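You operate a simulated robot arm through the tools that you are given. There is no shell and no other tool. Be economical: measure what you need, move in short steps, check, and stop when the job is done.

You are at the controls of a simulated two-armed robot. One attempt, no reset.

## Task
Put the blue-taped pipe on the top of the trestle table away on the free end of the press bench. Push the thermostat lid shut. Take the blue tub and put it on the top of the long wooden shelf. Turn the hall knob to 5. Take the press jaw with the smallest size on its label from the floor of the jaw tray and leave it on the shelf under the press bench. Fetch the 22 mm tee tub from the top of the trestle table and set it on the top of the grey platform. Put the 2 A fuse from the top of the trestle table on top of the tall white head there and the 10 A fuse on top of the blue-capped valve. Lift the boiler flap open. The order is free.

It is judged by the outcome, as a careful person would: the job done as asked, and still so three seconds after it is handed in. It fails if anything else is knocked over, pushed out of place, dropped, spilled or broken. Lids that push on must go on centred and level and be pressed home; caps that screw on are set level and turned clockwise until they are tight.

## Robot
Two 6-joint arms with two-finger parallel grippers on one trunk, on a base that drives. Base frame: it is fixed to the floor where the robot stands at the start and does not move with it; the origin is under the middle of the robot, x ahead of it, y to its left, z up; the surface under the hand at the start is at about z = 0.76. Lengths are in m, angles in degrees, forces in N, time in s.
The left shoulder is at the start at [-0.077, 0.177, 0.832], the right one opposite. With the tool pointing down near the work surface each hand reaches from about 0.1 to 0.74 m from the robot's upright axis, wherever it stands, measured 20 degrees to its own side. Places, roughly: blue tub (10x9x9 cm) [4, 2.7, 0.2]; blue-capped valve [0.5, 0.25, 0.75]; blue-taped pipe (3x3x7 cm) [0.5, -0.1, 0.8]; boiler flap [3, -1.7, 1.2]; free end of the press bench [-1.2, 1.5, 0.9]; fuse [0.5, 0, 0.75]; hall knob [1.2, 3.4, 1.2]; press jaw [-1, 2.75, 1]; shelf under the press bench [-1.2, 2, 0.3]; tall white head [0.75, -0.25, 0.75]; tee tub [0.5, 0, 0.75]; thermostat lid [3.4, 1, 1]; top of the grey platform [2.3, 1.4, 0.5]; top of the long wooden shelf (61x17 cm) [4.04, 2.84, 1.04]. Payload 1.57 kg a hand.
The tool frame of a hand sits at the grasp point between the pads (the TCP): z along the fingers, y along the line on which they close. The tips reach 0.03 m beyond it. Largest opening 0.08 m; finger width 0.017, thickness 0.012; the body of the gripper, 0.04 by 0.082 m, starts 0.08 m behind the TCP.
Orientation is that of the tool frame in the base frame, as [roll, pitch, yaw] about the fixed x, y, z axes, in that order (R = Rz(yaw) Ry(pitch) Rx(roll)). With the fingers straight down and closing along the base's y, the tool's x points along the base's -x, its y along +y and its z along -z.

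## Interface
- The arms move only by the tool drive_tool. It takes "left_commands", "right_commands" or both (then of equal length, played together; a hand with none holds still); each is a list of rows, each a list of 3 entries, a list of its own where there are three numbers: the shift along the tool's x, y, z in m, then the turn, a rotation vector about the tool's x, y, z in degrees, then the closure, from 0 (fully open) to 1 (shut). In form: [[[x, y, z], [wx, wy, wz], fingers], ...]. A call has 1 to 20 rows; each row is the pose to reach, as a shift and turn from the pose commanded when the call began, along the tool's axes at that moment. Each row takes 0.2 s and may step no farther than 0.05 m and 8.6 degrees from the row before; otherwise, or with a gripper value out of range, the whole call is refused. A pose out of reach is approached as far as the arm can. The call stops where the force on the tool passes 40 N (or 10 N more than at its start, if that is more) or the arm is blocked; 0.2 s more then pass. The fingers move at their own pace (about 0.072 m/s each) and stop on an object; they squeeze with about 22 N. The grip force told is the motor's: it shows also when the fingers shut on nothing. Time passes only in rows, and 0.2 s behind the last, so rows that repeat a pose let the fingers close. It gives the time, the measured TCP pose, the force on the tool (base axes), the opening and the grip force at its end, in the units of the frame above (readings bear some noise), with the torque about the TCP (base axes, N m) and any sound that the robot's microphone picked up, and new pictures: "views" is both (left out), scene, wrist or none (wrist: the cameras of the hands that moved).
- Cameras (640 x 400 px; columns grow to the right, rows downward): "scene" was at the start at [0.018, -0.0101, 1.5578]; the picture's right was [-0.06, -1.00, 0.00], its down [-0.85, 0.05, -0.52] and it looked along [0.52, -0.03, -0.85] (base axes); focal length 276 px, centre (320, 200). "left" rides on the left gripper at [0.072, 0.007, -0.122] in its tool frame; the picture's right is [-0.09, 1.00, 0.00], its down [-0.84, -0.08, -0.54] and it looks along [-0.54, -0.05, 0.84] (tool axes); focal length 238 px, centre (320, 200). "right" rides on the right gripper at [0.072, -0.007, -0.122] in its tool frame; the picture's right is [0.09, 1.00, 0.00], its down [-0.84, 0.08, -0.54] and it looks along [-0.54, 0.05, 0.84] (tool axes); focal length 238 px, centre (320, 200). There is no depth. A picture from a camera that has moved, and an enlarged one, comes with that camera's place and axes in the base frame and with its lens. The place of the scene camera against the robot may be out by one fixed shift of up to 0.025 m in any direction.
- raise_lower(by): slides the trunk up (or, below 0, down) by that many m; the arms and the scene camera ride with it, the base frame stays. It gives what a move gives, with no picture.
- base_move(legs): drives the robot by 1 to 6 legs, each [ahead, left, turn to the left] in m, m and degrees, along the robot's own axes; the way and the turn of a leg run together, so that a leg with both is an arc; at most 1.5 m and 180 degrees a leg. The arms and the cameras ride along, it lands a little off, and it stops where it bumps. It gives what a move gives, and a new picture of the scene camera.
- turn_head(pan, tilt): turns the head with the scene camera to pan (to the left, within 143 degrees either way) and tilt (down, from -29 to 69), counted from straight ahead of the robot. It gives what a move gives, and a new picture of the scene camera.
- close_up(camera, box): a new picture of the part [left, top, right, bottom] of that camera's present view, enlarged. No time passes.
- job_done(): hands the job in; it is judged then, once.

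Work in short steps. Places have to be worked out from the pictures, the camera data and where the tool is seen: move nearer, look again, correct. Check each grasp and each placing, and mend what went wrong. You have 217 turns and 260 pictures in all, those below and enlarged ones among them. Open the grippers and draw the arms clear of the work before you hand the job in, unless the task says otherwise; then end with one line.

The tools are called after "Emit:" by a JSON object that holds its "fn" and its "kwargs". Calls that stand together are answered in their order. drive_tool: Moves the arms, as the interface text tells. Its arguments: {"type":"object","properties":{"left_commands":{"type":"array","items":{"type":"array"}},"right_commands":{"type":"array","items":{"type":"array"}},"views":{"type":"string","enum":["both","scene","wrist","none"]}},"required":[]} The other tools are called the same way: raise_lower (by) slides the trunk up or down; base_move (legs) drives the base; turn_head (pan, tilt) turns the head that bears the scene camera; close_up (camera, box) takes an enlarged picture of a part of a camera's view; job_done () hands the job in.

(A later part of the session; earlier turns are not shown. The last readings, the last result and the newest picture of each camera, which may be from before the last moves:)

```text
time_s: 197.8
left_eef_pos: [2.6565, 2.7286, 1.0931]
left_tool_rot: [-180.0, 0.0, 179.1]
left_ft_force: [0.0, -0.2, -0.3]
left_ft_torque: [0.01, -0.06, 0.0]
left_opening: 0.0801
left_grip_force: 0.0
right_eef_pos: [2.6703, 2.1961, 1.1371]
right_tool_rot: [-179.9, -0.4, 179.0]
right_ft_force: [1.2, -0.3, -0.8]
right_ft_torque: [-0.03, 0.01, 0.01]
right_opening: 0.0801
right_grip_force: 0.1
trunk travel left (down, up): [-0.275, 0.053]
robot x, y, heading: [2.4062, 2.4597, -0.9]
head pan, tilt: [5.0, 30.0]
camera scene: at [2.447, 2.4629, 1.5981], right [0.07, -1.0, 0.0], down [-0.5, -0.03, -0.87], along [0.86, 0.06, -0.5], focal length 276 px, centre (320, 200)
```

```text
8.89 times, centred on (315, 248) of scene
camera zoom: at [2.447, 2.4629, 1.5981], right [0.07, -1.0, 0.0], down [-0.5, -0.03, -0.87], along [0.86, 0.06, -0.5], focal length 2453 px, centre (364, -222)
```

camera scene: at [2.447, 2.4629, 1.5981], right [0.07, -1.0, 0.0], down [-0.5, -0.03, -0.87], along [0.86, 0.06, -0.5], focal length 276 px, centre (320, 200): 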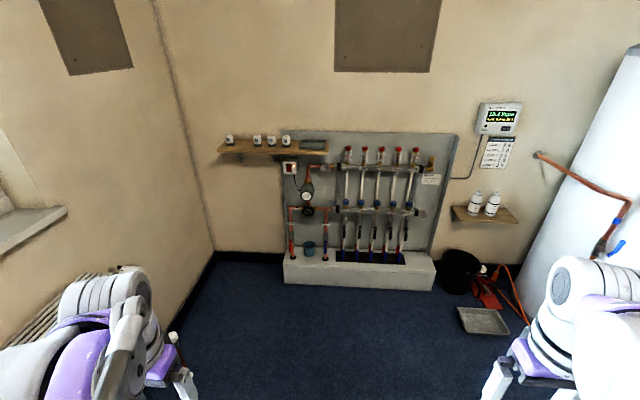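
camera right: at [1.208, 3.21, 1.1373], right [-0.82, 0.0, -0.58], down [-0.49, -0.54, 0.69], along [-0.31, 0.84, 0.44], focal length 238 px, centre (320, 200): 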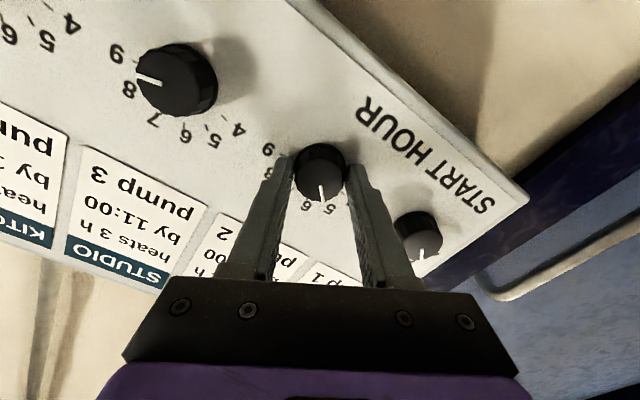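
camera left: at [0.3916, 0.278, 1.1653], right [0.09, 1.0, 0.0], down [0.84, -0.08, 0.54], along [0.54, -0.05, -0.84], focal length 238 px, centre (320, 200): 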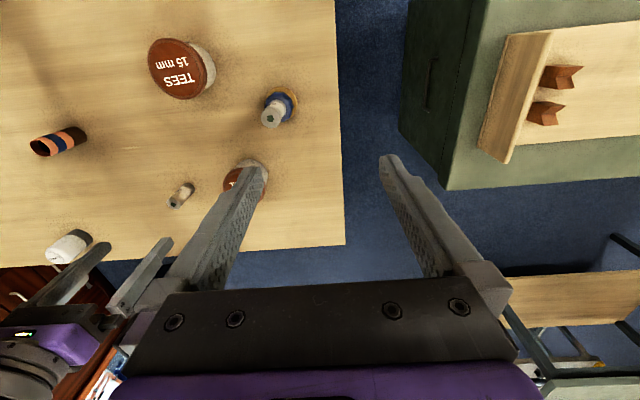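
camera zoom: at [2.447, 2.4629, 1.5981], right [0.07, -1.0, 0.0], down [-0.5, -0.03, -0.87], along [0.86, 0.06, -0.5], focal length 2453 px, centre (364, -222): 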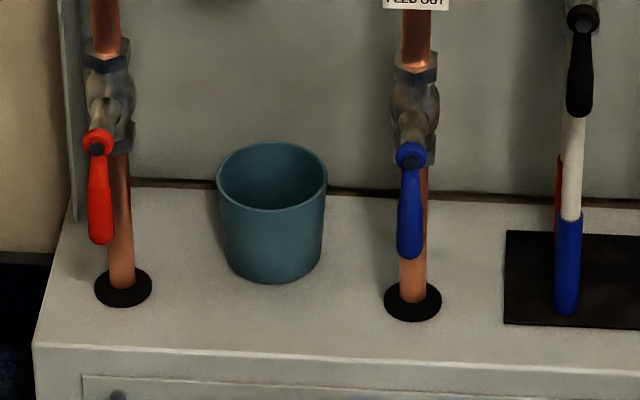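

The tub is an open bucket on the plinth under the manifold at about [4.0, 2.65], with a pipe bridge above it. I drive closer so the left hand can work there.

Emit:
{"fn": "base_move", "kwargs": {"legs": [[0.95, 0, 0.9]]}}

Emit:
{"fn": "turn_head", "kwargs": {"pan": 15, "tilt": 45}}

```text
time_s: 202.8
left_eef_pos: [3.5963, 2.7252, 1.0938]
left_tool_rot: [180.0, -0.1, -179.8]
left_ft_force: [0.4, 0.1, 0.3]
left_ft_torque: [0.03, -0.04, -0.01]
left_opening: 0.0801
left_grip_force: 0.1
right_eef_pos: [3.6191, 2.1929, 1.1375]
right_tool_rot: [-179.9, -0.4, 180.0]
right_ft_force: [-0.8, 0.6, 0.7]
right_ft_torque: [0.0, 0.01, 0.0]
right_opening: 0.08
right_grip_force: 0.0
trunk travel left (down, up): [-0.275, 0.053]
robot x, y, heading: [3.349, 2.4512, 0.0]
head pan, tilt: [5.0, 30.0]
camera scene: at [3.3914, 2.456, 1.5981], right [0.09, -1.0, 0.0], down [-0.5, -0.04, -0.87], along [0.86, 0.08, -0.5], focal length 276 px, centre (320, 200)
```

scene: 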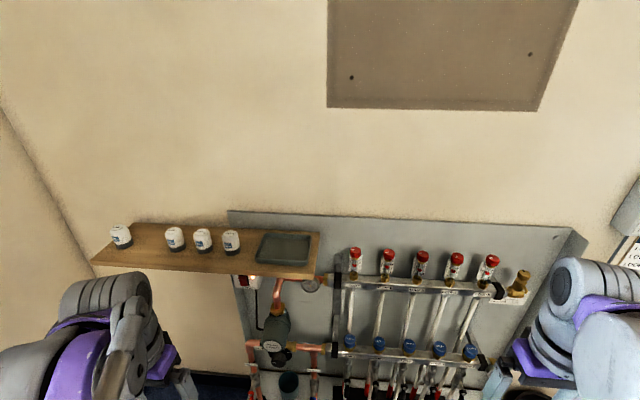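

```text
time_s: 203.5
left_eef_pos: [3.5975, 2.7245, 1.0931]
left_tool_rot: [-179.9, 0.0, 180.0]
left_ft_force: [-0.6, 0.1, 0.6]
left_ft_torque: [0.01, 0.03, 0.02]
left_opening: 0.0799
left_grip_force: 0.0
right_eef_pos: [3.6189, 2.1922, 1.1372]
right_tool_rot: [-179.9, -0.3, 180.0]
right_ft_force: [-0.7, -0.1, -0.9]
right_ft_torque: [-0.04, -0.02, 0.0]
right_opening: 0.08
right_grip_force: 0.1
trunk travel left (down, up): [-0.275, 0.053]
robot x, y, heading: [3.3508, 2.4526, -0.2]
head pan, tilt: [15.0, 45.0]
camera scene: at [3.3798, 2.4691, 1.5755], right [0.26, -0.97, 0.0], down [-0.68, -0.18, -0.71], along [0.68, 0.18, -0.71], focal length 276 px, centre (320, 200)
```

scene: 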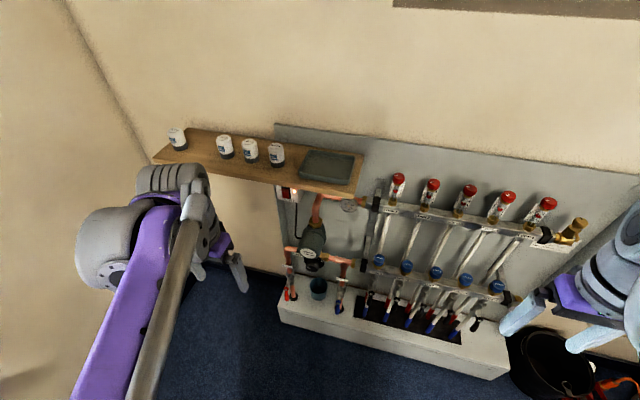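

Emit:
{"fn": "close_up", "kwargs": {"camera": "scene", "box": [145, 115, 375, 205]}}

Emit:
{"fn": "close_up", "kwargs": {"camera": "scene", "box": [265, 180, 385, 330]}}

```text
2.78 times, centred on (260, 160) of scene
camera zoom: at [3.3798, 2.4691, 1.5755], right [0.26, -0.97, 0.0], down [-0.68, -0.18, -0.71], along [0.68, 0.18, -0.71], focal length 768 px, centre (487, 311)
```

zoom: 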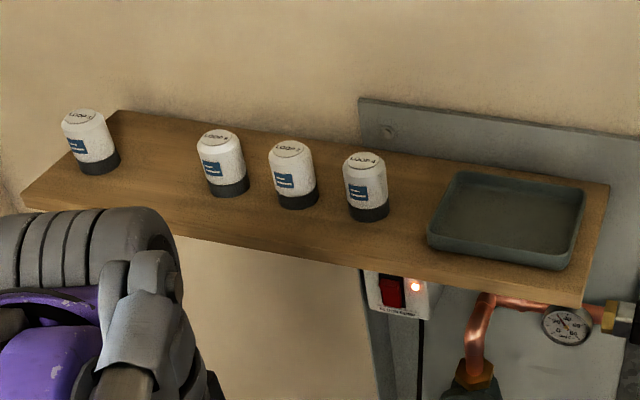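

```text
2.67 times, centred on (325, 255) of scene
camera zoom: at [3.3798, 2.4691, 1.5755], right [0.26, -0.97, 0.0], down [-0.68, -0.18, -0.71], along [0.68, 0.18, -0.71], focal length 736 px, centre (307, 53)
```

zoom: 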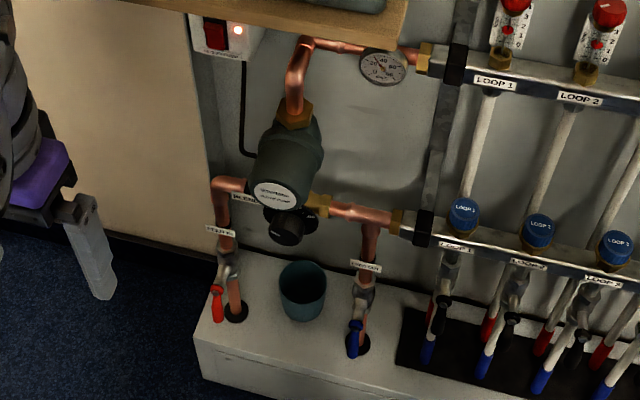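

The plan is to grip the tub's left rim wall, closing along y with the hand pitched forward, so the wrist stays clear of the pump. I lower the trunk and move up a little.

Emit:
{"fn": "raise_lower", "kwargs": {"by": -0.26}}

Emit:
{"fn": "base_move", "kwargs": {"legs": [[0.1, 0, 0]]}}

Emit:
{"fn": "drive_tool", "kwargs": {"left_commands": [[[0, -0.005, 0.04], [0, 0, 0], 0], [[0, -0.01, 0.08], [0, -6, 0], 0], [[0, -0.015, 0.12], [0, -12, 0], 0], [[0, -0.02, 0.16], [0, -18, 0], 0], [[0, -0.025, 0.2], [0, -24, 0], 0], [[0, -0.03, 0.24], [0, -30, 0], 0], [[0, -0.033, 0.28], [0, -36, 0], 0], [[0, -0.033, 0.32], [0, -40, 0], 0], [[0, -0.033, 0.36], [0, -40, 0], 0], [[0, -0.033, 0.4], [0, -40, 0], 0], [[0, -0.033, 0.4], [0, -40, 0], 0]], "views": "both"}}

```text
time_s: 206.2
left_eef_pos: [3.5968, 2.7256, 0.8335]
left_tool_rot: [180.0, 0.0, -179.9]
left_ft_force: [0.2, 0.4, -0.8]
left_ft_torque: [0.0, 0.01, 0.04]
left_opening: 0.08
left_grip_force: 0.1
right_eef_pos: [3.6187, 2.193, 0.8777]
right_tool_rot: [-179.9, -0.3, 179.9]
right_ft_force: [-0.6, 0.7, -0.4]
right_ft_torque: [-0.03, 0.01, 0.02]
right_opening: 0.0802
right_grip_force: 0.1
trunk travel left (down, up): [-0.015, 0.313]
robot x, y, heading: [3.3484, 2.452, 0.4]
head pan, tilt: [15.0, 45.0]
```

```text
time_s: 207.4
left_eef_pos: [3.6966, 2.725, 0.8351]
left_tool_rot: [-179.9, -0.1, -179.8]
left_ft_force: [0.3, 0.1, -0.6]
left_ft_torque: [0.0, 0.03, -0.01]
left_opening: 0.0802
left_grip_force: 0.1
right_eef_pos: [3.7185, 2.193, 0.8767]
right_tool_rot: [-179.9, -0.4, 179.9]
right_ft_force: [-0.3, 0.1, 0.3]
right_ft_torque: [0.01, 0.02, 0.01]
right_opening: 0.0802
right_grip_force: 0.2
trunk travel left (down, up): [-0.015, 0.313]
robot x, y, heading: [3.4527, 2.4551, 0.2]
head pan, tilt: [15.0, 45.0]
camera scene: at [3.5295, 2.4692, 1.3081], right [0.26, -0.97, 0.0], down [-0.68, -0.18, -0.71], along [0.68, 0.18, -0.71], focal length 276 px, centre (320, 200)
```

scene: 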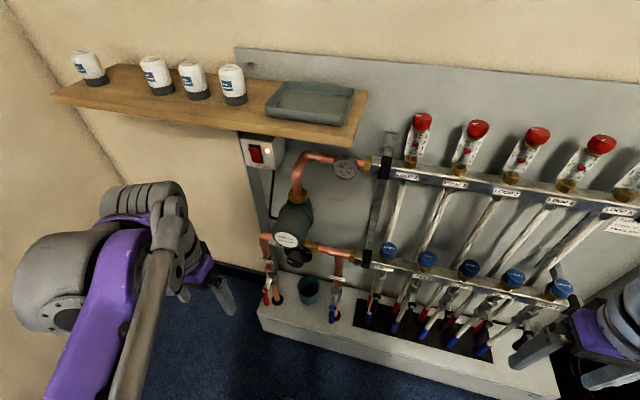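

```text
time_s: 209.8
left_eef_pos: [3.7357, 2.6958, 0.5438]
left_tool_rot: [180.0, 40.0, -179.9]
left_ft_force: [-0.1, -0.1, -0.6]
left_ft_torque: [0.0, 0.02, -0.03]
left_opening: 0.0798
left_grip_force: 0.1
left hand out of reach, approached as far as the arm can: row 8, 9, 10, 11
right_eef_pos: [3.7185, 2.1922, 0.8763]
right_tool_rot: [-179.8, -0.4, 179.9]
right_ft_force: [0.2, -0.6, 0.8]
right_ft_torque: [-0.02, -0.02, 0.0]
right_opening: 0.0801
right_grip_force: 0.0
trunk travel left (down, up): [-0.015, 0.313]
robot x, y, heading: [3.4531, 2.4541, 0.1]
head pan, tilt: [15.0, 45.0]
camera scene: at [3.5282, 2.4691, 1.3082], right [0.26, -0.97, 0.0], down [-0.68, -0.18, -0.71], along [0.68, 0.18, -0.71], focal length 276 px, centre (320, 200)
camera left: at [3.6024, 2.7019, 0.5913], right [0.07, 1.0, 0.06], down [0.29, -0.08, 0.95], along [0.95, -0.05, -0.3], focal length 238 px, centre (320, 200)
```

scene: 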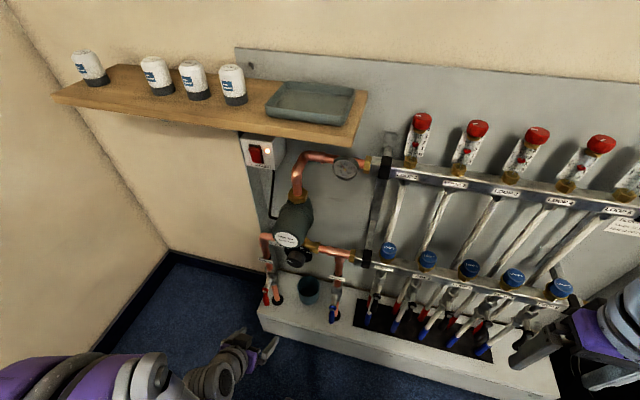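
left: 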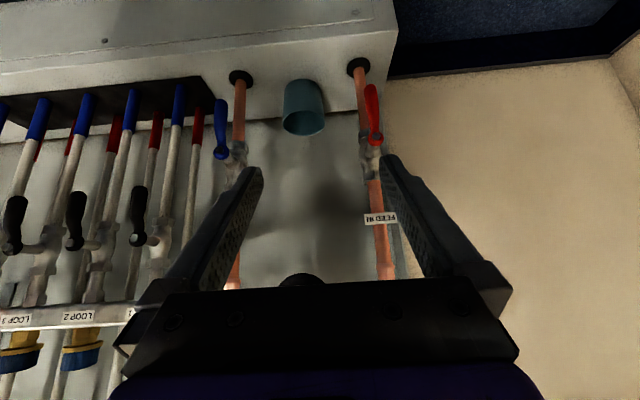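

From the two views, the tub rim centre is at about [4.04, 2.653, 0.275] with a radius of 0.043. I move along the tool axis to a pre-grasp point in front of the left wall.

Emit:
{"fn": "drive_tool", "kwargs": {"left_commands": [[[-0.0085, 0, 0.043], [0, 0, 0], 0.2], [[-0.017, 0, 0.086], [0, 0, 0], 0.375], [[-0.026, 0, 0.129], [0, 0, 0], 0.375], [[-0.0345, 0, 0.172], [0, 0, 0], 0.375], [[-0.043, -0.001, 0.215], [0, 0, 0], 0.375], [[-0.052, -0.001, 0.258], [0, 0, 0], 0.375], [[-0.0604, -0.002, 0.29], [0, 0, 0], 0.375], [[-0.0604, -0.002, 0.29], [0, 0, 0], 0.375]], "views": "both"}}

Emit:
{"fn": "close_up", "kwargs": {"camera": "left", "box": [220, 60, 420, 220]}}

```text
time_s: 211.6
left_eef_pos: [3.9701, 2.6965, 0.3613]
left_tool_rot: [180.0, 40.1, -179.8]
left_ft_force: [-0.1, -0.1, 0.6]
left_ft_torque: [-0.03, -0.03, 0.01]
left_opening: 0.0501
left_grip_force: 0.1
left hand out of reach, approached as far as the arm can: row 1, 2, 3, 4
right_eef_pos: [3.7182, 2.1918, 0.8761]
right_tool_rot: [-179.9, -0.3, 179.9]
right_ft_force: [0.1, 0.0, 1.2]
right_ft_torque: [0.02, -0.03, 0.01]
right_opening: 0.08
right_grip_force: 0.0
trunk travel left (down, up): [-0.015, 0.313]
robot x, y, heading: [3.4515, 2.4582, 0.2]
head pan, tilt: [15.0, 45.0]
camera scene: at [3.5285, 2.4692, 1.3082], right [0.26, -0.97, 0.0], down [-0.68, -0.18, -0.71], along [0.68, 0.18, -0.71], focal length 276 px, centre (320, 200)
camera left: at [3.8377, 2.7023, 0.4083], right [0.07, 1.0, 0.06], down [0.29, -0.08, 0.95], along [0.95, -0.05, -0.3], focal length 238 px, centre (320, 200)
```

scene: 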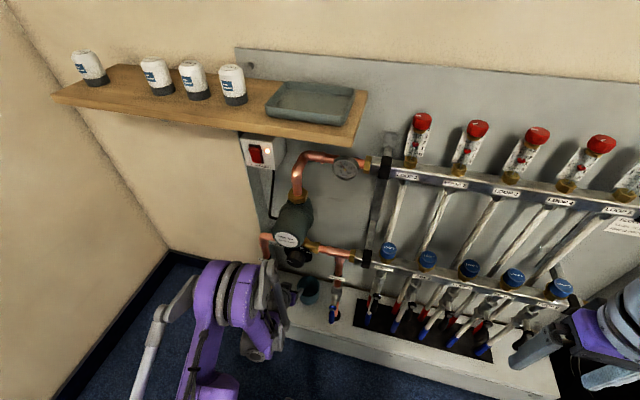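
left: 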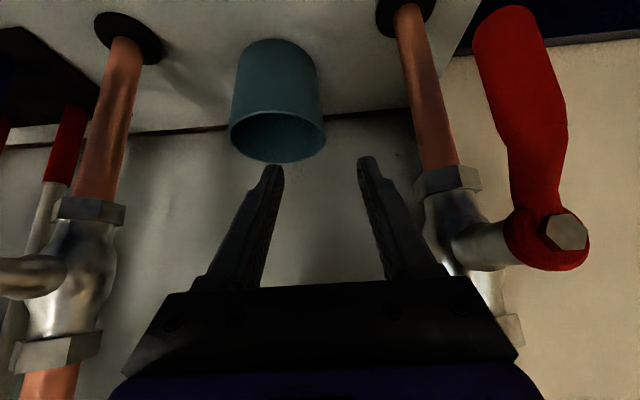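

```text
2.50 times, centred on (320, 140) of left
camera zoom: at [3.8377, 2.7023, 0.4083], right [0.07, 1.0, 0.06], down [0.29, -0.08, 0.95], along [0.95, -0.05, -0.3], focal length 596 px, centre (320, 350)
```

zoom: 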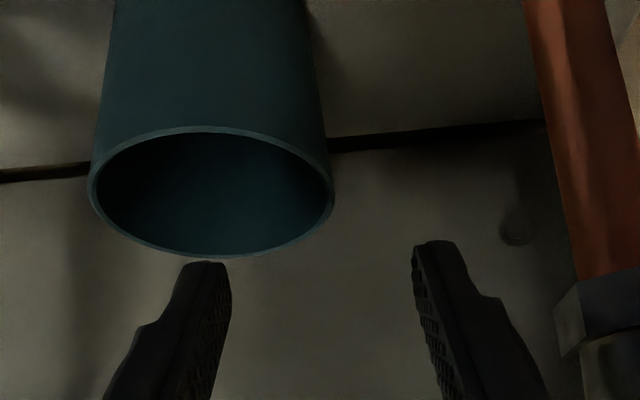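

The left wall is at y≈2.70, aligned with the finger gap. I advance straight along the tool axis onto the rim.

Emit:
{"fn": "drive_tool", "kwargs": {"left_commands": [[[0, 0.0025, 0.03], [0, 0, 0], 0.375], [[0, 0.0025, 0.06], [0, 0, 0], 0.375], [[0, 0.0025, 0.085], [0, 0, 0], 0.375], [[0, 0.0025, 0.1], [0, 0, 0], 0.375], [[0, 0.0025, 0.1], [0, 0, 0], 0.375]], "views": "wrist"}}

Emit:
{"fn": "close_up", "kwargs": {"camera": "left", "box": [220, 80, 420, 240]}}

```text
time_s: 212.8
left_eef_pos: [4.0357, 2.6984, 0.2839]
left_tool_rot: [179.9, 40.0, -179.9]
left_ft_force: [0.4, -1.2, -0.5]
left_ft_torque: [-0.04, -0.01, 0.03]
left_opening: 0.0501
left_grip_force: 0.1
right_eef_pos: [3.7182, 2.1917, 0.8757]
right_tool_rot: [-179.9, -0.4, 179.9]
right_ft_force: [-0.7, 0.5, -0.2]
right_ft_torque: [0.02, -0.03, 0.0]
right_opening: 0.0799
right_grip_force: 0.1
trunk travel left (down, up): [-0.015, 0.313]
robot x, y, heading: [3.4519, 2.454, -0.1]
head pan, tilt: [15.0, 45.0]
camera left: at [3.9022, 2.7039, 0.3309], right [0.07, 1.0, 0.06], down [0.29, -0.08, 0.95], along [0.95, -0.05, -0.3], focal length 238 px, centre (320, 200)
```

left: 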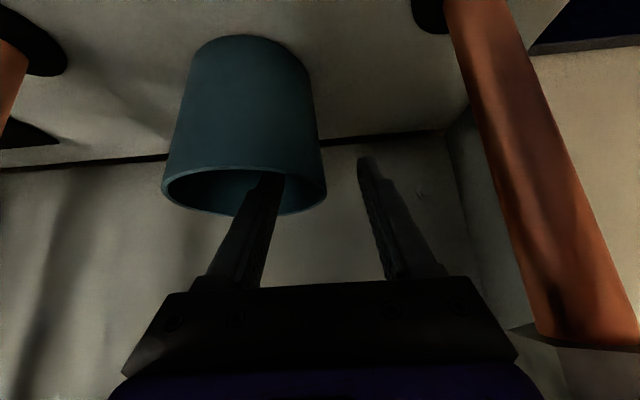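

```text
2.50 times, centred on (320, 160) of left
camera zoom: at [3.9022, 2.7039, 0.3309], right [0.07, 1.0, 0.06], down [0.29, -0.08, 0.95], along [0.95, -0.05, -0.3], focal length 596 px, centre (320, 300)
```

zoom: 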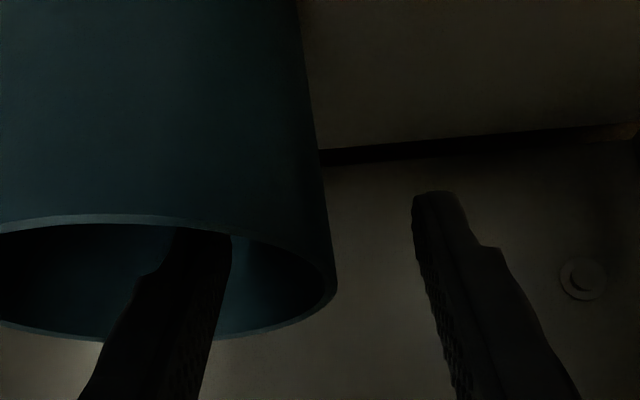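

The inner finger is inside the tub. I advance 14 mm more and close.

Emit:
{"fn": "drive_tool", "kwargs": {"left_commands": [[[0, 0, 0.008], [0, 0, 0], 0.375], [[0, 0, 0.015], [0, 0, 0], 0.375], [[0, 0, 0.015], [0, 0, 0], 1], [[0, 0, 0.015], [0, 0, 0], 1], [[0, 0, 0.015], [0, 0, 0], 1], [[0, 0, 0.015], [0, 0, 0], 1]], "views": "wrist"}}

```text
time_s: 214.2
left_eef_pos: [4.0448, 2.6973, 0.2728]
left_tool_rot: [-179.9, 40.2, -179.9]
left_ft_force: [1.4, -0.5, 2.7]
left_ft_torque: [-0.25, -0.09, 0.09]
left_opening: 0.0103
left_grip_force: 21.9
right_eef_pos: [3.7184, 2.1941, 0.8763]
right_tool_rot: [-179.9, -0.2, 179.9]
right_ft_force: [0.3, 0.6, 0.3]
right_ft_torque: [0.02, -0.04, 0.03]
right_opening: 0.08
right_grip_force: 0.1
trunk travel left (down, up): [-0.015, 0.313]
robot x, y, heading: [3.4514, 2.4554, 0.0]
head pan, tilt: [15.0, 45.0]
camera left: at [3.9117, 2.7037, 0.3196], right [0.07, 1.0, 0.06], down [0.29, -0.08, 0.95], along [0.95, -0.05, -0.3], focal length 238 px, centre (320, 200)
```

left: 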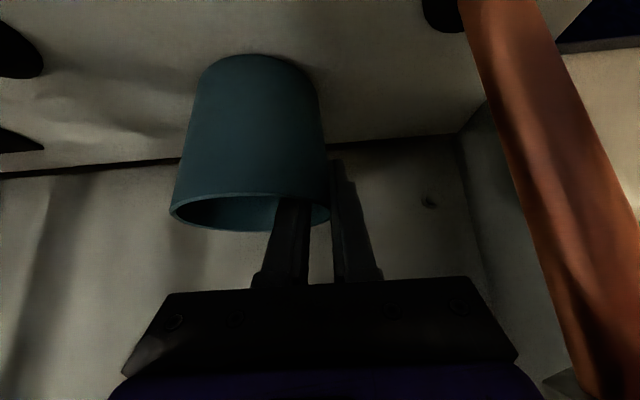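

The rim wall is gripped at 0.010. I lift 3 cm and check.

Emit:
{"fn": "drive_tool", "kwargs": {"left_commands": [[[-0.0064, 0, -0.0077], [0, 0, 0], 1], [[-0.0129, 0, -0.0153], [0, 0, 0], 1], [[-0.0193, 0, -0.023], [0, 0, 0], 1], [[-0.0193, 0, -0.023], [0, 0, 0], 1]], "views": "both"}}

```text
time_s: 215.2
left_eef_pos: [4.0454, 2.6983, 0.3024]
left_tool_rot: [-179.9, 39.9, -179.8]
left_ft_force: [0.0, -0.1, 0.1]
left_ft_torque: [0.02, -0.01, 0.02]
left_opening: 0.0093
left_grip_force: 22.1
right_eef_pos: [3.7183, 2.1925, 0.8772]
right_tool_rot: [-179.9, -0.4, 179.9]
right_ft_force: [-0.8, -0.4, -0.6]
right_ft_torque: [0.01, 0.04, 0.02]
right_opening: 0.08
right_grip_force: 0.0
trunk travel left (down, up): [-0.015, 0.313]
robot x, y, heading: [3.4502, 2.4577, 0.3]
head pan, tilt: [15.0, 45.0]
camera scene: at [3.5287, 2.4692, 1.3081], right [0.26, -0.97, 0.0], down [-0.68, -0.18, -0.71], along [0.68, 0.18, -0.71], focal length 276 px, centre (320, 200)
camera left: at [3.9113, 2.7039, 0.3494], right [0.07, 1.0, 0.06], down [0.29, -0.08, 0.95], along [0.95, -0.05, -0.3], focal length 238 px, centre (320, 200)
```

scene: 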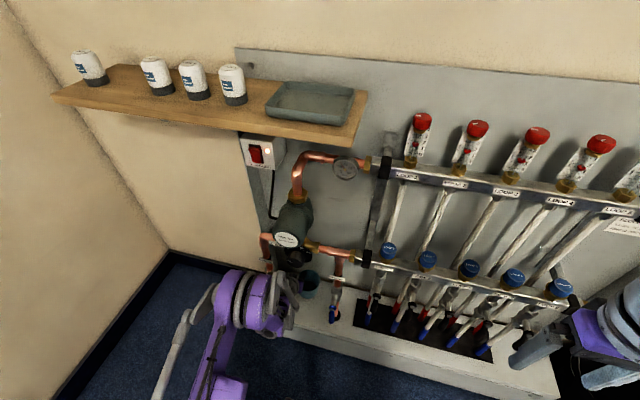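
left: 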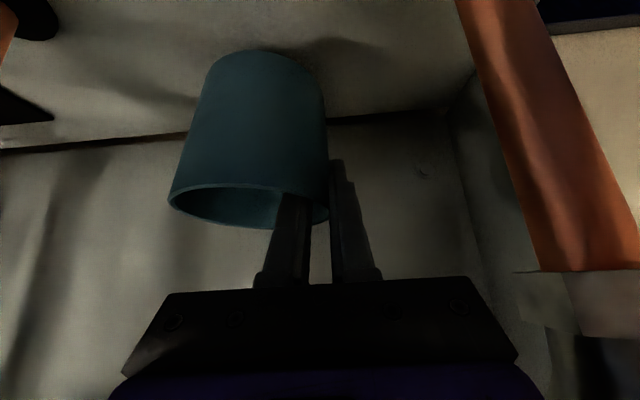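

It lifts with the hand. I withdraw straight back toward me, out between the pipes.

Emit:
{"fn": "drive_tool", "kwargs": {"left_commands": [[[0.0306, 0, -0.0257], [0, 0, 0], 1], [[0.0613, 0, -0.0514], [0, 0, 0], 1], [[0.0919, 0, -0.0771], [0, 0, 0], 1], [[0.1226, 0, -0.1028], [0, 0, 0], 1], [[0.1532, 0, -0.1285], [0, 0, 0], 1], [[0.1685, 0, -0.1414], [0, 0, 0], 1]], "views": "both"}}

```text
time_s: 216.6
left_eef_pos: [3.9406, 2.7145, 0.3434]
left_tool_rot: [-180.0, 39.9, -179.9]
left_ft_force: [-0.5, 0.6, -0.8]
left_ft_torque: [0.02, 0.0, 0.01]
left_opening: 0.0094
left_grip_force: 21.9
left hand out of reach, approached as far as the arm can: row 3, 4, 5, 6
right_eef_pos: [3.7168, 2.1923, 0.8768]
right_tool_rot: [-179.8, -0.3, 179.9]
right_ft_force: [0.0, 0.4, 0.4]
right_ft_torque: [0.0, -0.04, 0.05]
right_opening: 0.0801
right_grip_force: 0.0
trunk travel left (down, up): [-0.015, 0.313]
robot x, y, heading: [3.4525, 2.453, -0.0]
head pan, tilt: [15.0, 45.0]
camera scene: at [3.5286, 2.4692, 1.3081], right [0.26, -0.97, 0.0], down [-0.68, -0.18, -0.71], along [0.68, 0.18, -0.71], focal length 276 px, centre (320, 200)
camera left: at [3.807, 2.7218, 0.3904], right [0.07, 1.0, 0.06], down [0.29, -0.08, 0.95], along [0.95, -0.05, -0.3], focal length 238 px, centre (320, 200)
```

scene: 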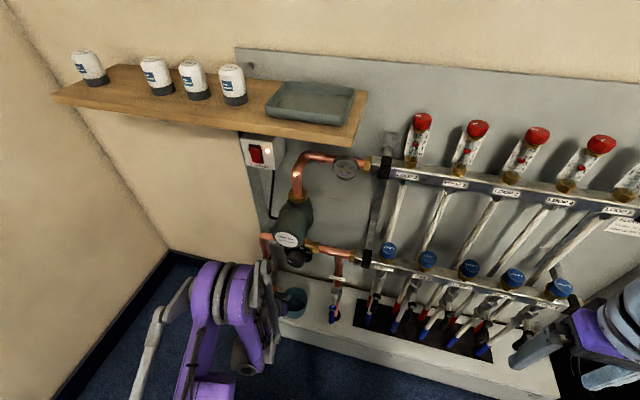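
left: 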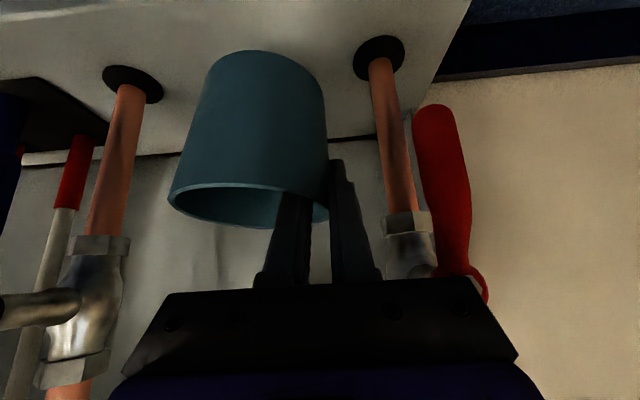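

The arm folds no further here, so I back the base out instead, which takes the tub clear of the manifold.

Emit:
{"fn": "base_move", "kwargs": {"legs": [[-0.35, 0, 0]]}}

Emit:
{"fn": "raise_lower", "kwargs": {"by": 0.31}}

Emit:
{"fn": "turn_head", "kwargs": {"pan": 25, "tilt": 45}}

```text
time_s: 218.8
left_eef_pos: [3.5873, 2.7161, 0.3422]
left_tool_rot: [-180.0, 40.0, -179.8]
left_ft_force: [0.0, 0.1, 0.2]
left_ft_torque: [0.02, 0.01, -0.01]
left_opening: 0.0091
left_grip_force: 22.5
right_eef_pos: [3.3664, 2.1925, 0.8765]
right_tool_rot: [-179.9, -0.3, 180.0]
right_ft_force: [-0.3, -0.1, 0.1]
right_ft_torque: [0.01, -0.03, -0.04]
right_opening: 0.0801
right_grip_force: 0.1
trunk travel left (down, up): [-0.015, 0.313]
robot x, y, heading: [3.0972, 2.4503, -0.0]
head pan, tilt: [15.0, 45.0]
camera scene: at [3.1759, 2.4688, 1.3082], right [0.26, -0.97, 0.0], down [-0.68, -0.18, -0.71], along [0.68, 0.18, -0.71], focal length 276 px, centre (320, 200)
```

scene: 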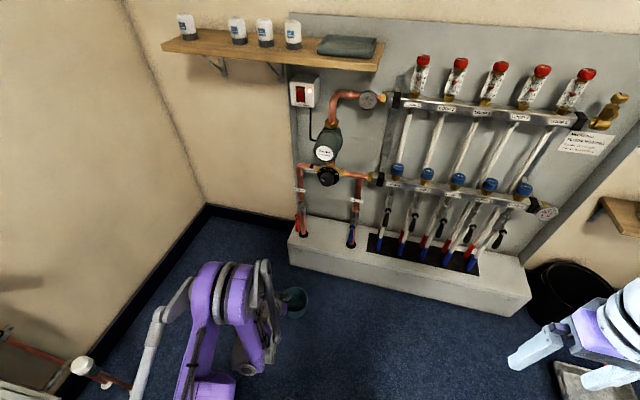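

```text
time_s: 221.9
left_eef_pos: [3.6872, 2.716, 0.7288]
left_tool_rot: [-179.9, 47.2, -179.8]
left_ft_force: [-0.3, -0.5, -0.4]
left_ft_torque: [0.01, 0.01, 0.01]
left_opening: 0.0091
left_grip_force: 22.0
right_eef_pos: [3.3657, 2.1933, 1.1855]
right_tool_rot: [-179.9, -0.5, -180.0]
right_ft_force: [1.2, -0.1, -0.6]
right_ft_torque: [-0.01, -0.01, 0.04]
right_opening: 0.08
right_grip_force: 0.0
trunk travel left (down, up): [-0.325, 0.003]
robot x, y, heading: [3.0961, 2.4502, 0.4]
head pan, tilt: [15.0, 45.0]
```

```text
time_s: 222.6
left_eef_pos: [3.6877, 2.7154, 0.7318]
left_tool_rot: [-179.9, 47.1, -179.9]
left_ft_force: [-0.1, -0.1, 0.1]
left_ft_torque: [0.04, 0.03, -0.02]
left_opening: 0.0091
left_grip_force: 21.4
right_eef_pos: [3.3651, 2.1922, 1.1873]
right_tool_rot: [-179.8, -0.2, 180.0]
right_ft_force: [1.0, 0.0, -0.3]
right_ft_torque: [0.03, 0.0, 0.0]
right_opening: 0.08
right_grip_force: 0.0
trunk travel left (down, up): [-0.325, 0.003]
robot x, y, heading: [3.0946, 2.4523, -0.0]
head pan, tilt: [25.0, 45.0]
camera scene: at [3.1198, 2.482, 1.6284], right [0.42, -0.91, 0.0], down [-0.64, -0.3, -0.71], along [0.64, 0.3, -0.71], focal length 276 px, centre (320, 200)
```

scene: 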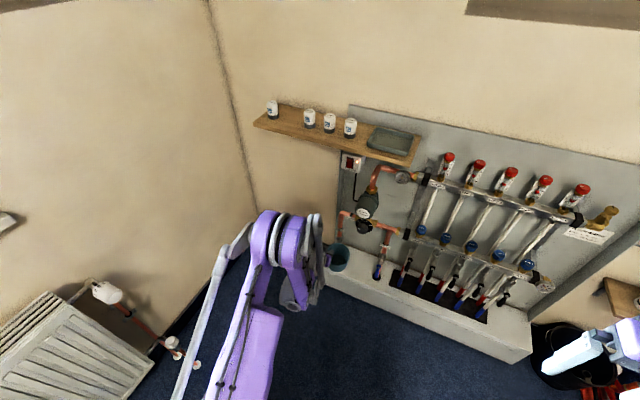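

The tub is held. I raise the hand to above shelf height here and restore its 40° pitch, then move the base into place.

Emit:
{"fn": "drive_tool", "kwargs": {"left_commands": [[[-0.025, 0.006, -0.0345], [0, 1, 0], 1], [[-0.05, 0.013, -0.069], [0, 2, 0], 1], [[-0.075, 0.019, -0.1035], [0, 3, 0], 1], [[-0.1, 0.025, -0.138], [0, 4, 0], 1], [[-0.125, 0.032, -0.1725], [0, 5, 0], 1], [[-0.15, 0.038, -0.207], [0, 6, 0], 1], [[-0.175, 0.045, -0.2415], [0, 7, 0], 1], [[-0.2, 0.051, -0.276], [0, 7, 0], 1], [[-0.225, 0.057, -0.3105], [0, 7, 0], 1], [[-0.25, 0.064, -0.345], [0, 7, 0], 1], [[-0.275, 0.07, -0.3795], [0, 7, 0], 1], [[-0.275, 0.07, -0.3795], [0, 7, 0], 1]], "views": "both"}}

```text
time_s: 225.2
left_eef_pos: [3.5956, 2.7877, 1.1901]
left_tool_rot: [-179.9, 40.1, -179.9]
left_ft_force: [0.3, -0.9, -0.1]
left_ft_torque: [0.04, -0.03, 0.01]
left_opening: 0.009
left_grip_force: 22.0
right_eef_pos: [3.3662, 2.192, 1.1864]
right_tool_rot: [-179.9, -0.4, 180.0]
right_ft_force: [0.5, 0.3, 0.3]
right_ft_torque: [0.01, 0.01, -0.02]
right_opening: 0.08
right_grip_force: 0.0
trunk travel left (down, up): [-0.325, 0.003]
robot x, y, heading: [3.0993, 2.4549, 0.3]
head pan, tilt: [25.0, 45.0]
camera scene: at [3.1203, 2.4822, 1.6284], right [0.42, -0.91, 0.0], down [-0.64, -0.3, -0.71], along [0.64, 0.3, -0.71], focal length 276 px, centre (320, 200)
camera left: at [3.4629, 2.7928, 1.2372], right [0.07, 1.0, 0.06], down [0.29, -0.08, 0.95], along [0.95, -0.05, -0.29], focal length 238 px, centre (320, 200)
```

scene: 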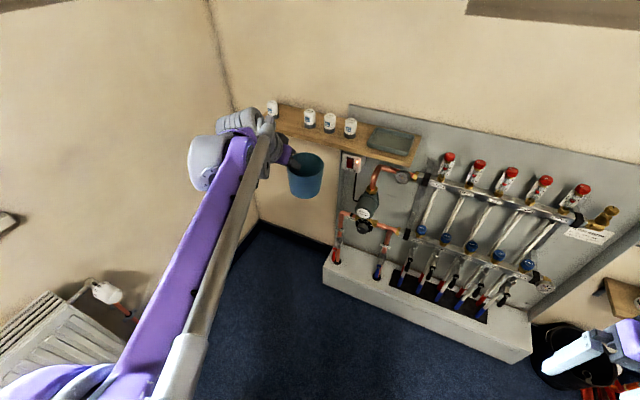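
left: 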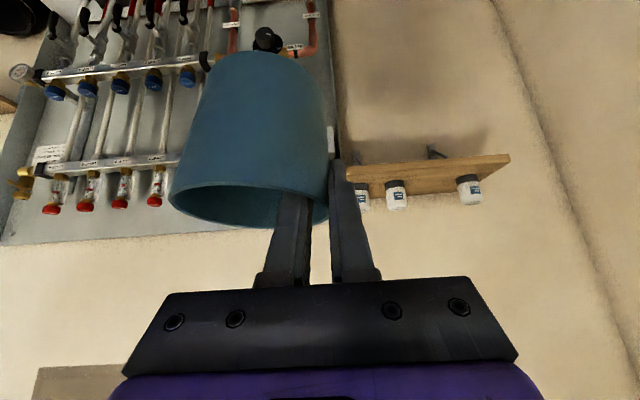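

Heads on the shelf are at y≈2.95 and 3.12. The gap between them fits the tub at about [3.965, 3.03]. I slide left, then forward, keeping short of the shelf.

Emit:
{"fn": "base_move", "kwargs": {"legs": [[0, 0.29, 0], [0.27, 0, 0]]}}

Emit:
{"fn": "turn_head", "kwargs": {"pan": 30, "tilt": 45}}

Emit:
{"fn": "close_up", "kwargs": {"camera": "left", "box": [0, 0, 640, 400]}}

```text
time_s: 229.9
left_eef_pos: [3.8617, 3.0768, 1.1893]
left_tool_rot: [-179.9, 40.2, -179.9]
left_ft_force: [0.0, -0.4, -0.6]
left_ft_torque: [0.03, 0.02, 0.01]
left_opening: 0.0086
left_grip_force: 21.9
right_eef_pos: [3.6322, 2.4827, 1.1863]
right_tool_rot: [-179.8, -0.4, 179.9]
right_ft_force: [0.3, -0.5, -0.1]
right_ft_torque: [-0.01, -0.03, -0.03]
right_opening: 0.08
right_grip_force: 0.0
trunk travel left (down, up): [-0.325, 0.003]
robot x, y, heading: [3.368, 2.7473, -0.1]
head pan, tilt: [25.0, 45.0]
camera scene: at [3.3865, 2.7739, 1.6282], right [0.42, -0.91, 0.0], down [-0.64, -0.3, -0.71], along [0.64, 0.3, -0.71], focal length 276 px, centre (320, 200)
```

scene: 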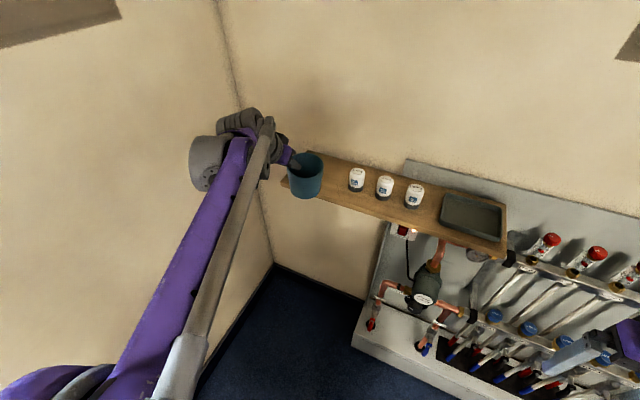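

```text
time_s: 230.6
left_eef_pos: [3.8644, 3.0768, 1.1907]
left_tool_rot: [-179.9, 40.1, -179.9]
left_ft_force: [0.7, 1.0, -1.0]
left_ft_torque: [0.01, -0.01, -0.01]
left_opening: 0.0086
left_grip_force: 22.0
right_eef_pos: [3.6334, 2.484, 1.1861]
right_tool_rot: [-179.8, -0.4, 179.8]
right_ft_force: [-0.1, -1.2, -0.1]
right_ft_torque: [0.02, -0.01, 0.0]
right_opening: 0.08
right_grip_force: 0.0
trunk travel left (down, up): [-0.325, 0.003]
robot x, y, heading: [3.3623, 2.7498, -0.2]
head pan, tilt: [30.0, 45.0]
camera scene: at [3.3845, 2.7802, 1.6284], right [0.5, -0.87, 0.0], down [-0.61, -0.35, -0.71], along [0.61, 0.35, -0.71], focal length 276 px, centre (320, 200)
```

scene: 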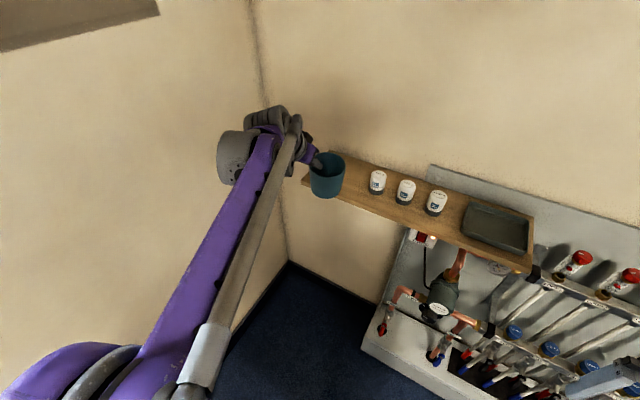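

```text
1.00 times, centred on (320, 200) of left (not enlarged: the box is as wide or as high as the picture)
camera zoom: at [3.7312, 3.0838, 1.2367], right [0.07, 1.0, 0.06], down [0.29, -0.08, 0.95], along [0.95, -0.05, -0.29], focal length 238 px, centre (320, 200)
```

zoom: 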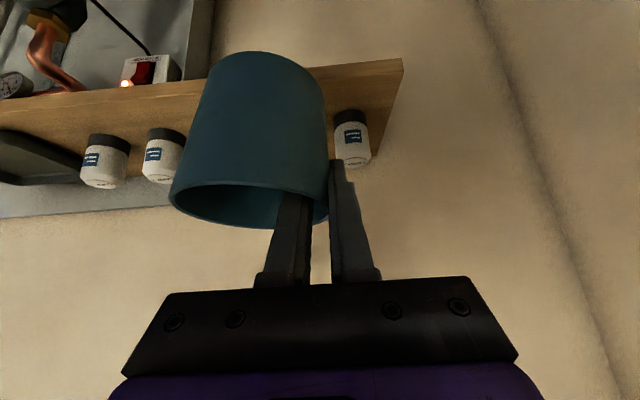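

Head 1 is at [3.997, 3.117] and the gap is usable. I lift 3 cm, move forward over the shelf and look again.

Emit:
{"fn": "drive_tool", "kwargs": {"left_commands": [[[-0.0193, -0.0025, -0.023], [0, 0, 0], 1], [[-0.0461, -0.005, -0.0005], [0, 0, 0], 1], [[-0.0729, -0.005, 0.022], [0, 0, 0], 1], [[-0.0974, -0.005, 0.0426], [0, 0, 0], 1], [[-0.0974, -0.005, 0.0426], [0, 0, 0], 1]], "views": "both"}}

Emit:
{"fn": "close_up", "kwargs": {"camera": "scene", "box": [280, 100, 420, 240]}}

```text
time_s: 231.8
left_eef_pos: [3.9635, 3.0726, 1.2205]
left_tool_rot: [-179.9, 40.3, -180.0]
left_ft_force: [-0.4, 0.4, -0.4]
left_ft_torque: [0.03, 0.0, 0.01]
left_opening: 0.0086
left_grip_force: 22.1
right_eef_pos: [3.6322, 2.4837, 1.1875]
right_tool_rot: [-179.9, -0.3, 179.9]
right_ft_force: [0.6, -0.3, 0.0]
right_ft_torque: [0.03, -0.02, 0.0]
right_opening: 0.08
right_grip_force: 0.1
trunk travel left (down, up): [-0.325, 0.003]
robot x, y, heading: [3.3653, 2.7455, -0.3]
head pan, tilt: [30.0, 45.0]
camera scene: at [3.3835, 2.7802, 1.6284], right [0.5, -0.87, 0.0], down [-0.61, -0.35, -0.71], along [0.61, 0.35, -0.71], focal length 276 px, centre (320, 200)
camera left: at [3.8315, 3.079, 1.2671], right [0.07, 1.0, 0.06], down [0.29, -0.08, 0.95], along [0.95, -0.05, -0.29], focal length 238 px, centre (320, 200)
```

scene: 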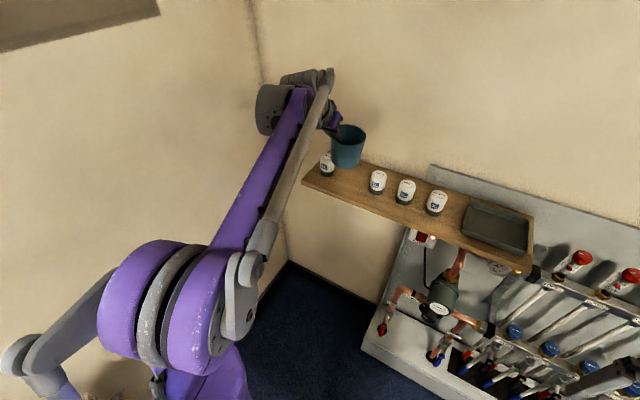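
left: 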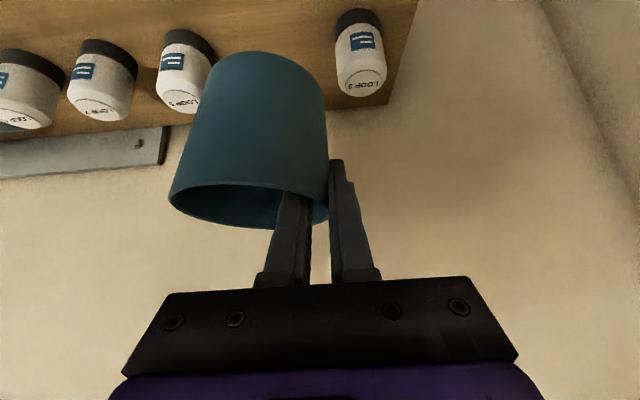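

```text
2.86 times, centred on (350, 170) of scene
camera zoom: at [3.3835, 2.7802, 1.6284], right [0.5, -0.87, 0.0], down [-0.61, -0.35, -0.71], along [0.61, 0.35, -0.71], focal length 789 px, centre (234, 286)
```

zoom: 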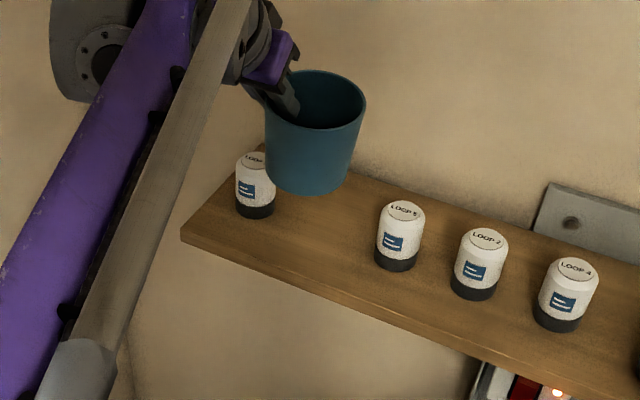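

Geometry is good. I lower to just above the shelf, shifting 6 mm forward and 2 mm right.

Emit:
{"fn": "drive_tool", "kwargs": {"left_commands": [[[0.0147, -0.002, 0.0269], [0, 0, 0], 1], [[0.034, -0.002, 0.0499], [0, 0, 0], 1], [[0.0436, -0.002, 0.0614], [0, 0, 0], 1], [[0.0436, -0.002, 0.0614], [0, 0, 0], 1]], "views": "wrist"}}

Emit:
{"fn": "close_up", "kwargs": {"camera": "scene", "box": [280, 100, 420, 240]}}

```text
time_s: 232.8
left_eef_pos: [3.9716, 3.0696, 1.1457]
left_tool_rot: [180.0, 40.2, -180.0]
left_ft_force: [1.1, -0.3, -0.6]
left_ft_torque: [0.03, -0.03, 0.01]
left_opening: 0.0085
left_grip_force: 21.7
right_eef_pos: [3.6335, 2.4843, 1.187]
right_tool_rot: [-180.0, -0.5, 179.9]
right_ft_force: [-1.2, 0.0, -0.2]
right_ft_torque: [0.01, 0.0, 0.0]
right_opening: 0.0801
right_grip_force: 0.0
trunk travel left (down, up): [-0.325, 0.003]
robot x, y, heading: [3.3703, 2.7474, -0.1]
head pan, tilt: [30.0, 45.0]
camera left: at [3.8387, 3.0764, 1.1924], right [0.07, 1.0, 0.06], down [0.29, -0.08, 0.95], along [0.95, -0.05, -0.29], focal length 238 px, centre (320, 200)
```

left: 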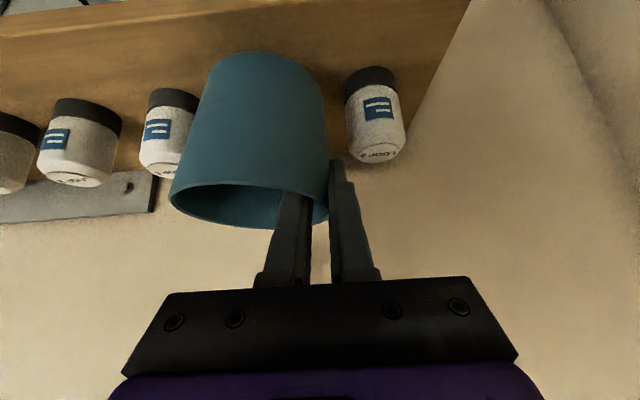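

```text
2.86 times, centred on (350, 170) of scene
camera zoom: at [3.3841, 2.7802, 1.6284], right [0.5, -0.87, 0.0], down [-0.61, -0.35, -0.71], along [0.61, 0.35, -0.71], focal length 789 px, centre (234, 286)
```

zoom: 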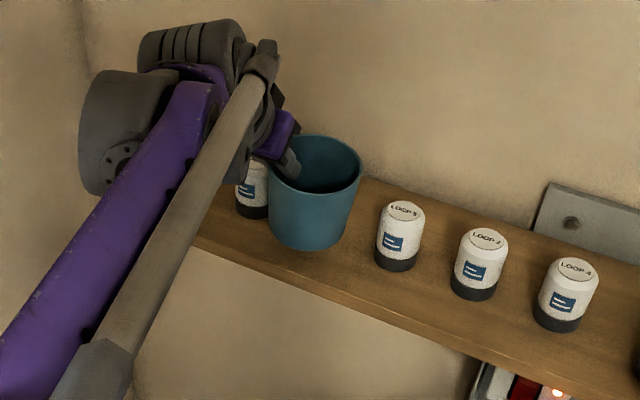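

Emit:
{"fn": "drive_tool", "kwargs": {"left_commands": [[[0.0032, 0, 0.0038], [0, 0, 0], 1], [[0.0064, 0, 0.0077], [0, 0, 0], 1], [[0.0084, 0, 0.01], [0, 0, 0], 1], [[0.0103, 0, 0.0123], [0, 0, 0], 1], [[0.0103, 0, 0.0123], [0, 0, 0], 1]], "views": "none"}}

Emit:
{"fn": "close_up", "kwargs": {"camera": "scene", "box": [280, 100, 420, 240]}}

```text
time_s: 234.0
left_eef_pos: [3.9725, 3.0703, 1.1287]
left_tool_rot: [180.0, 40.2, 180.0]
left_ft_force: [-0.1, -0.6, -0.1]
left_ft_torque: [0.0, 0.0, 0.0]
left_opening: 0.0084
left_grip_force: 21.8
right_eef_pos: [3.6324, 2.4845, 1.187]
right_tool_rot: [-179.8, -0.3, 179.8]
right_ft_force: [0.4, 0.7, -0.4]
right_ft_torque: [0.01, 0.0, 0.01]
right_opening: 0.0803
right_grip_force: 0.1
trunk travel left (down, up): [-0.325, 0.003]
robot x, y, heading: [3.369, 2.743, 0.0]
head pan, tilt: [30.0, 45.0]
```

```text
2.86 times, centred on (350, 170) of scene
camera zoom: at [3.384, 2.7802, 1.6284], right [0.5, -0.87, 0.0], down [-0.61, -0.35, -0.71], along [0.61, 0.35, -0.71], focal length 789 px, centre (234, 286)
```

zoom: 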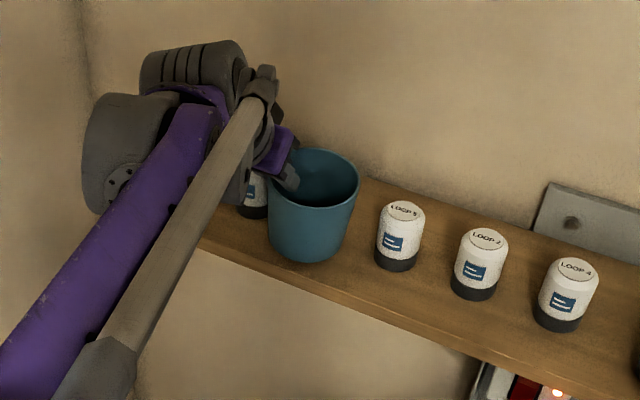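

Emit:
{"fn": "drive_tool", "kwargs": {"left_commands": [[[0.0019, 0, 0.0023], [0, 0, 0], 1], [[0.0039, 0, 0.0046], [0, 0, 0], 1], [[0.0058, 0, 0.0069], [0, 0, 0], 1], [[0.0058, 0, 0.0069], [0, 0, 0], 1]], "views": "none"}}

Emit:
{"fn": "close_up", "kwargs": {"camera": "left", "box": [140, 20, 440, 240]}}

```text
time_s: 235.0
left_eef_pos: [3.9723, 3.0706, 1.1196]
left_tool_rot: [-180.0, 40.1, -180.0]
left_ft_force: [0.1, -0.6, -0.8]
left_ft_torque: [0.04, -0.01, -0.01]
left_opening: 0.0086
left_grip_force: 21.7
right_eef_pos: [3.6339, 2.4839, 1.1868]
right_tool_rot: [-179.9, -0.4, 179.8]
right_ft_force: [0.1, 0.5, 0.7]
right_ft_torque: [0.04, 0.01, -0.01]
right_opening: 0.0802
right_grip_force: 0.0
trunk travel left (down, up): [-0.325, 0.003]
robot x, y, heading: [3.3672, 2.7492, -0.1]
head pan, tilt: [30.0, 45.0]
```

```text
1.82 times, centred on (290, 130) of left
camera zoom: at [3.839, 3.0766, 1.1669], right [0.07, 1.0, 0.06], down [0.29, -0.08, 0.95], along [0.95, -0.05, -0.29], focal length 433 px, centre (374, 327)
```

zoom: 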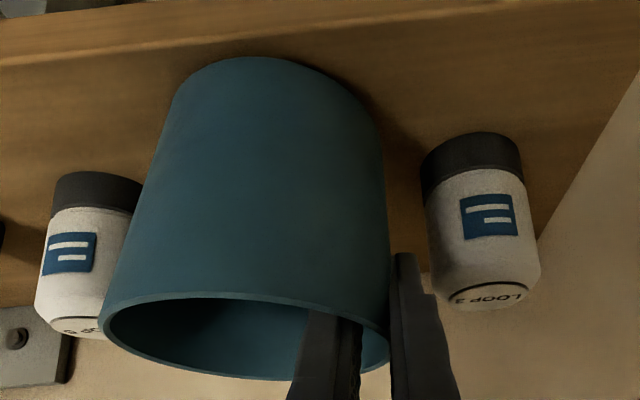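

Emit:
{"fn": "drive_tool", "kwargs": {"left_commands": [[[0.0013, 0, 0.0015], [0, 0, 0], 1], [[0.0026, 0, 0.0031], [0, 0, 0], 1], [[0.0039, 0, 0.0046], [0, 0, 0], 1], [[0.0039, 0, 0.0046], [0, 0, 0], 1]], "views": "none"}}

```text
time_s: 236.0
left_eef_pos: [3.9707, 3.0706, 1.1148]
left_tool_rot: [-180.0, 40.3, -179.9]
left_ft_force: [0.7, 7.1, 19.3]
left_ft_torque: [-0.52, 0.4, -0.12]
left_opening: 0.0091
left_grip_force: 22.0
right_eef_pos: [3.6315, 2.4838, 1.1867]
right_tool_rot: [-179.8, -0.3, 179.8]
right_ft_force: [-0.5, 0.3, -0.2]
right_ft_torque: [0.02, 0.0, -0.03]
right_opening: 0.0799
right_grip_force: 0.0
trunk travel left (down, up): [-0.325, 0.003]
robot x, y, heading: [3.3635, 2.7446, 0.1]
head pan, tilt: [30.0, 45.0]
```

Contact with the shelf. I ease up 2 mm and open slightly while shifting 3 mm toward the tub centre, so the outer finger stays off the neighbouring head.

Emit:
{"fn": "drive_tool", "kwargs": {"left_commands": [[[-0.0013, 0, -0.0015], [0, 0, 0], 1], [[-0.0013, -0.001, -0.0015], [0, 0, 0], 0.84], [[-0.0013, -0.003, -0.0015], [0, 0, 0], 0.78], [[-0.0013, -0.003, -0.0015], [0, 0, 0], 0.78], [[-0.0013, -0.003, -0.0015], [0, 0, 0], 0.78]], "views": "none"}}

Emit:
{"fn": "close_up", "kwargs": {"camera": "left", "box": [140, 20, 440, 240]}}

Emit:
{"fn": "close_up", "kwargs": {"camera": "scene", "box": [280, 100, 420, 240]}}

```text
time_s: 237.2
left_eef_pos: [3.9726, 3.066, 1.1162]
left_tool_rot: [-180.0, 40.1, 180.0]
left_ft_force: [-0.3, 0.0, 0.0]
left_ft_torque: [0.0, 0.04, -0.02]
left_opening: 0.0177
left_grip_force: 0.1
right_eef_pos: [3.6328, 2.484, 1.1872]
right_tool_rot: [-180.0, -0.3, 179.7]
right_ft_force: [-0.5, 0.6, 0.0]
right_ft_torque: [0.04, 0.02, -0.02]
right_opening: 0.0799
right_grip_force: 0.0
trunk travel left (down, up): [-0.325, 0.003]
robot x, y, heading: [3.366, 2.7442, -0.0]
head pan, tilt: [30.0, 45.0]
```

```text
1.82 times, centred on (290, 130) of left
camera zoom: at [3.839, 3.0735, 1.1628], right [0.07, 1.0, 0.06], down [0.29, -0.08, 0.95], along [0.95, -0.05, -0.29], focal length 433 px, centre (374, 327)
```

zoom: 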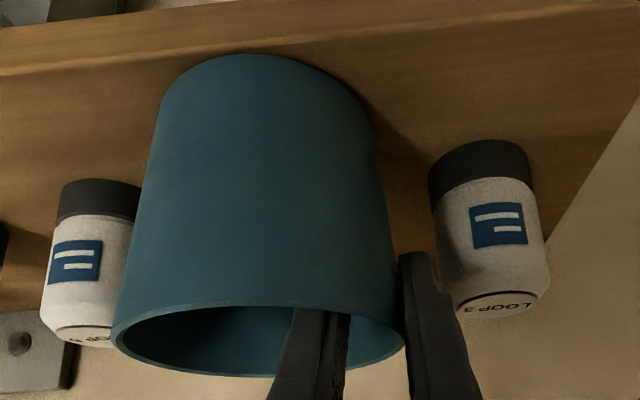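

```text
2.86 times, centred on (350, 170) of scene
camera zoom: at [3.3839, 2.7802, 1.6284], right [0.5, -0.87, 0.0], down [-0.61, -0.35, -0.71], along [0.61, 0.35, -0.71], focal length 789 px, centre (234, 286)
```

zoom: 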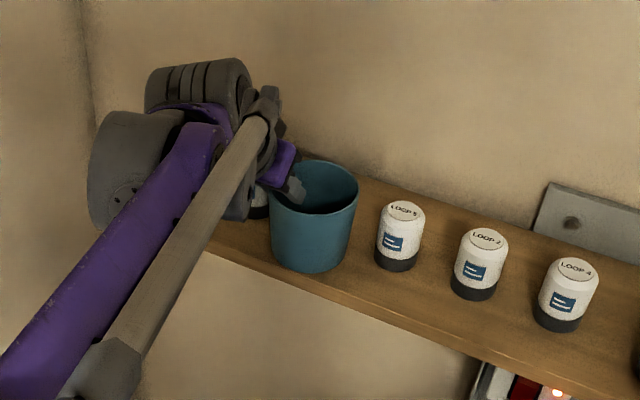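

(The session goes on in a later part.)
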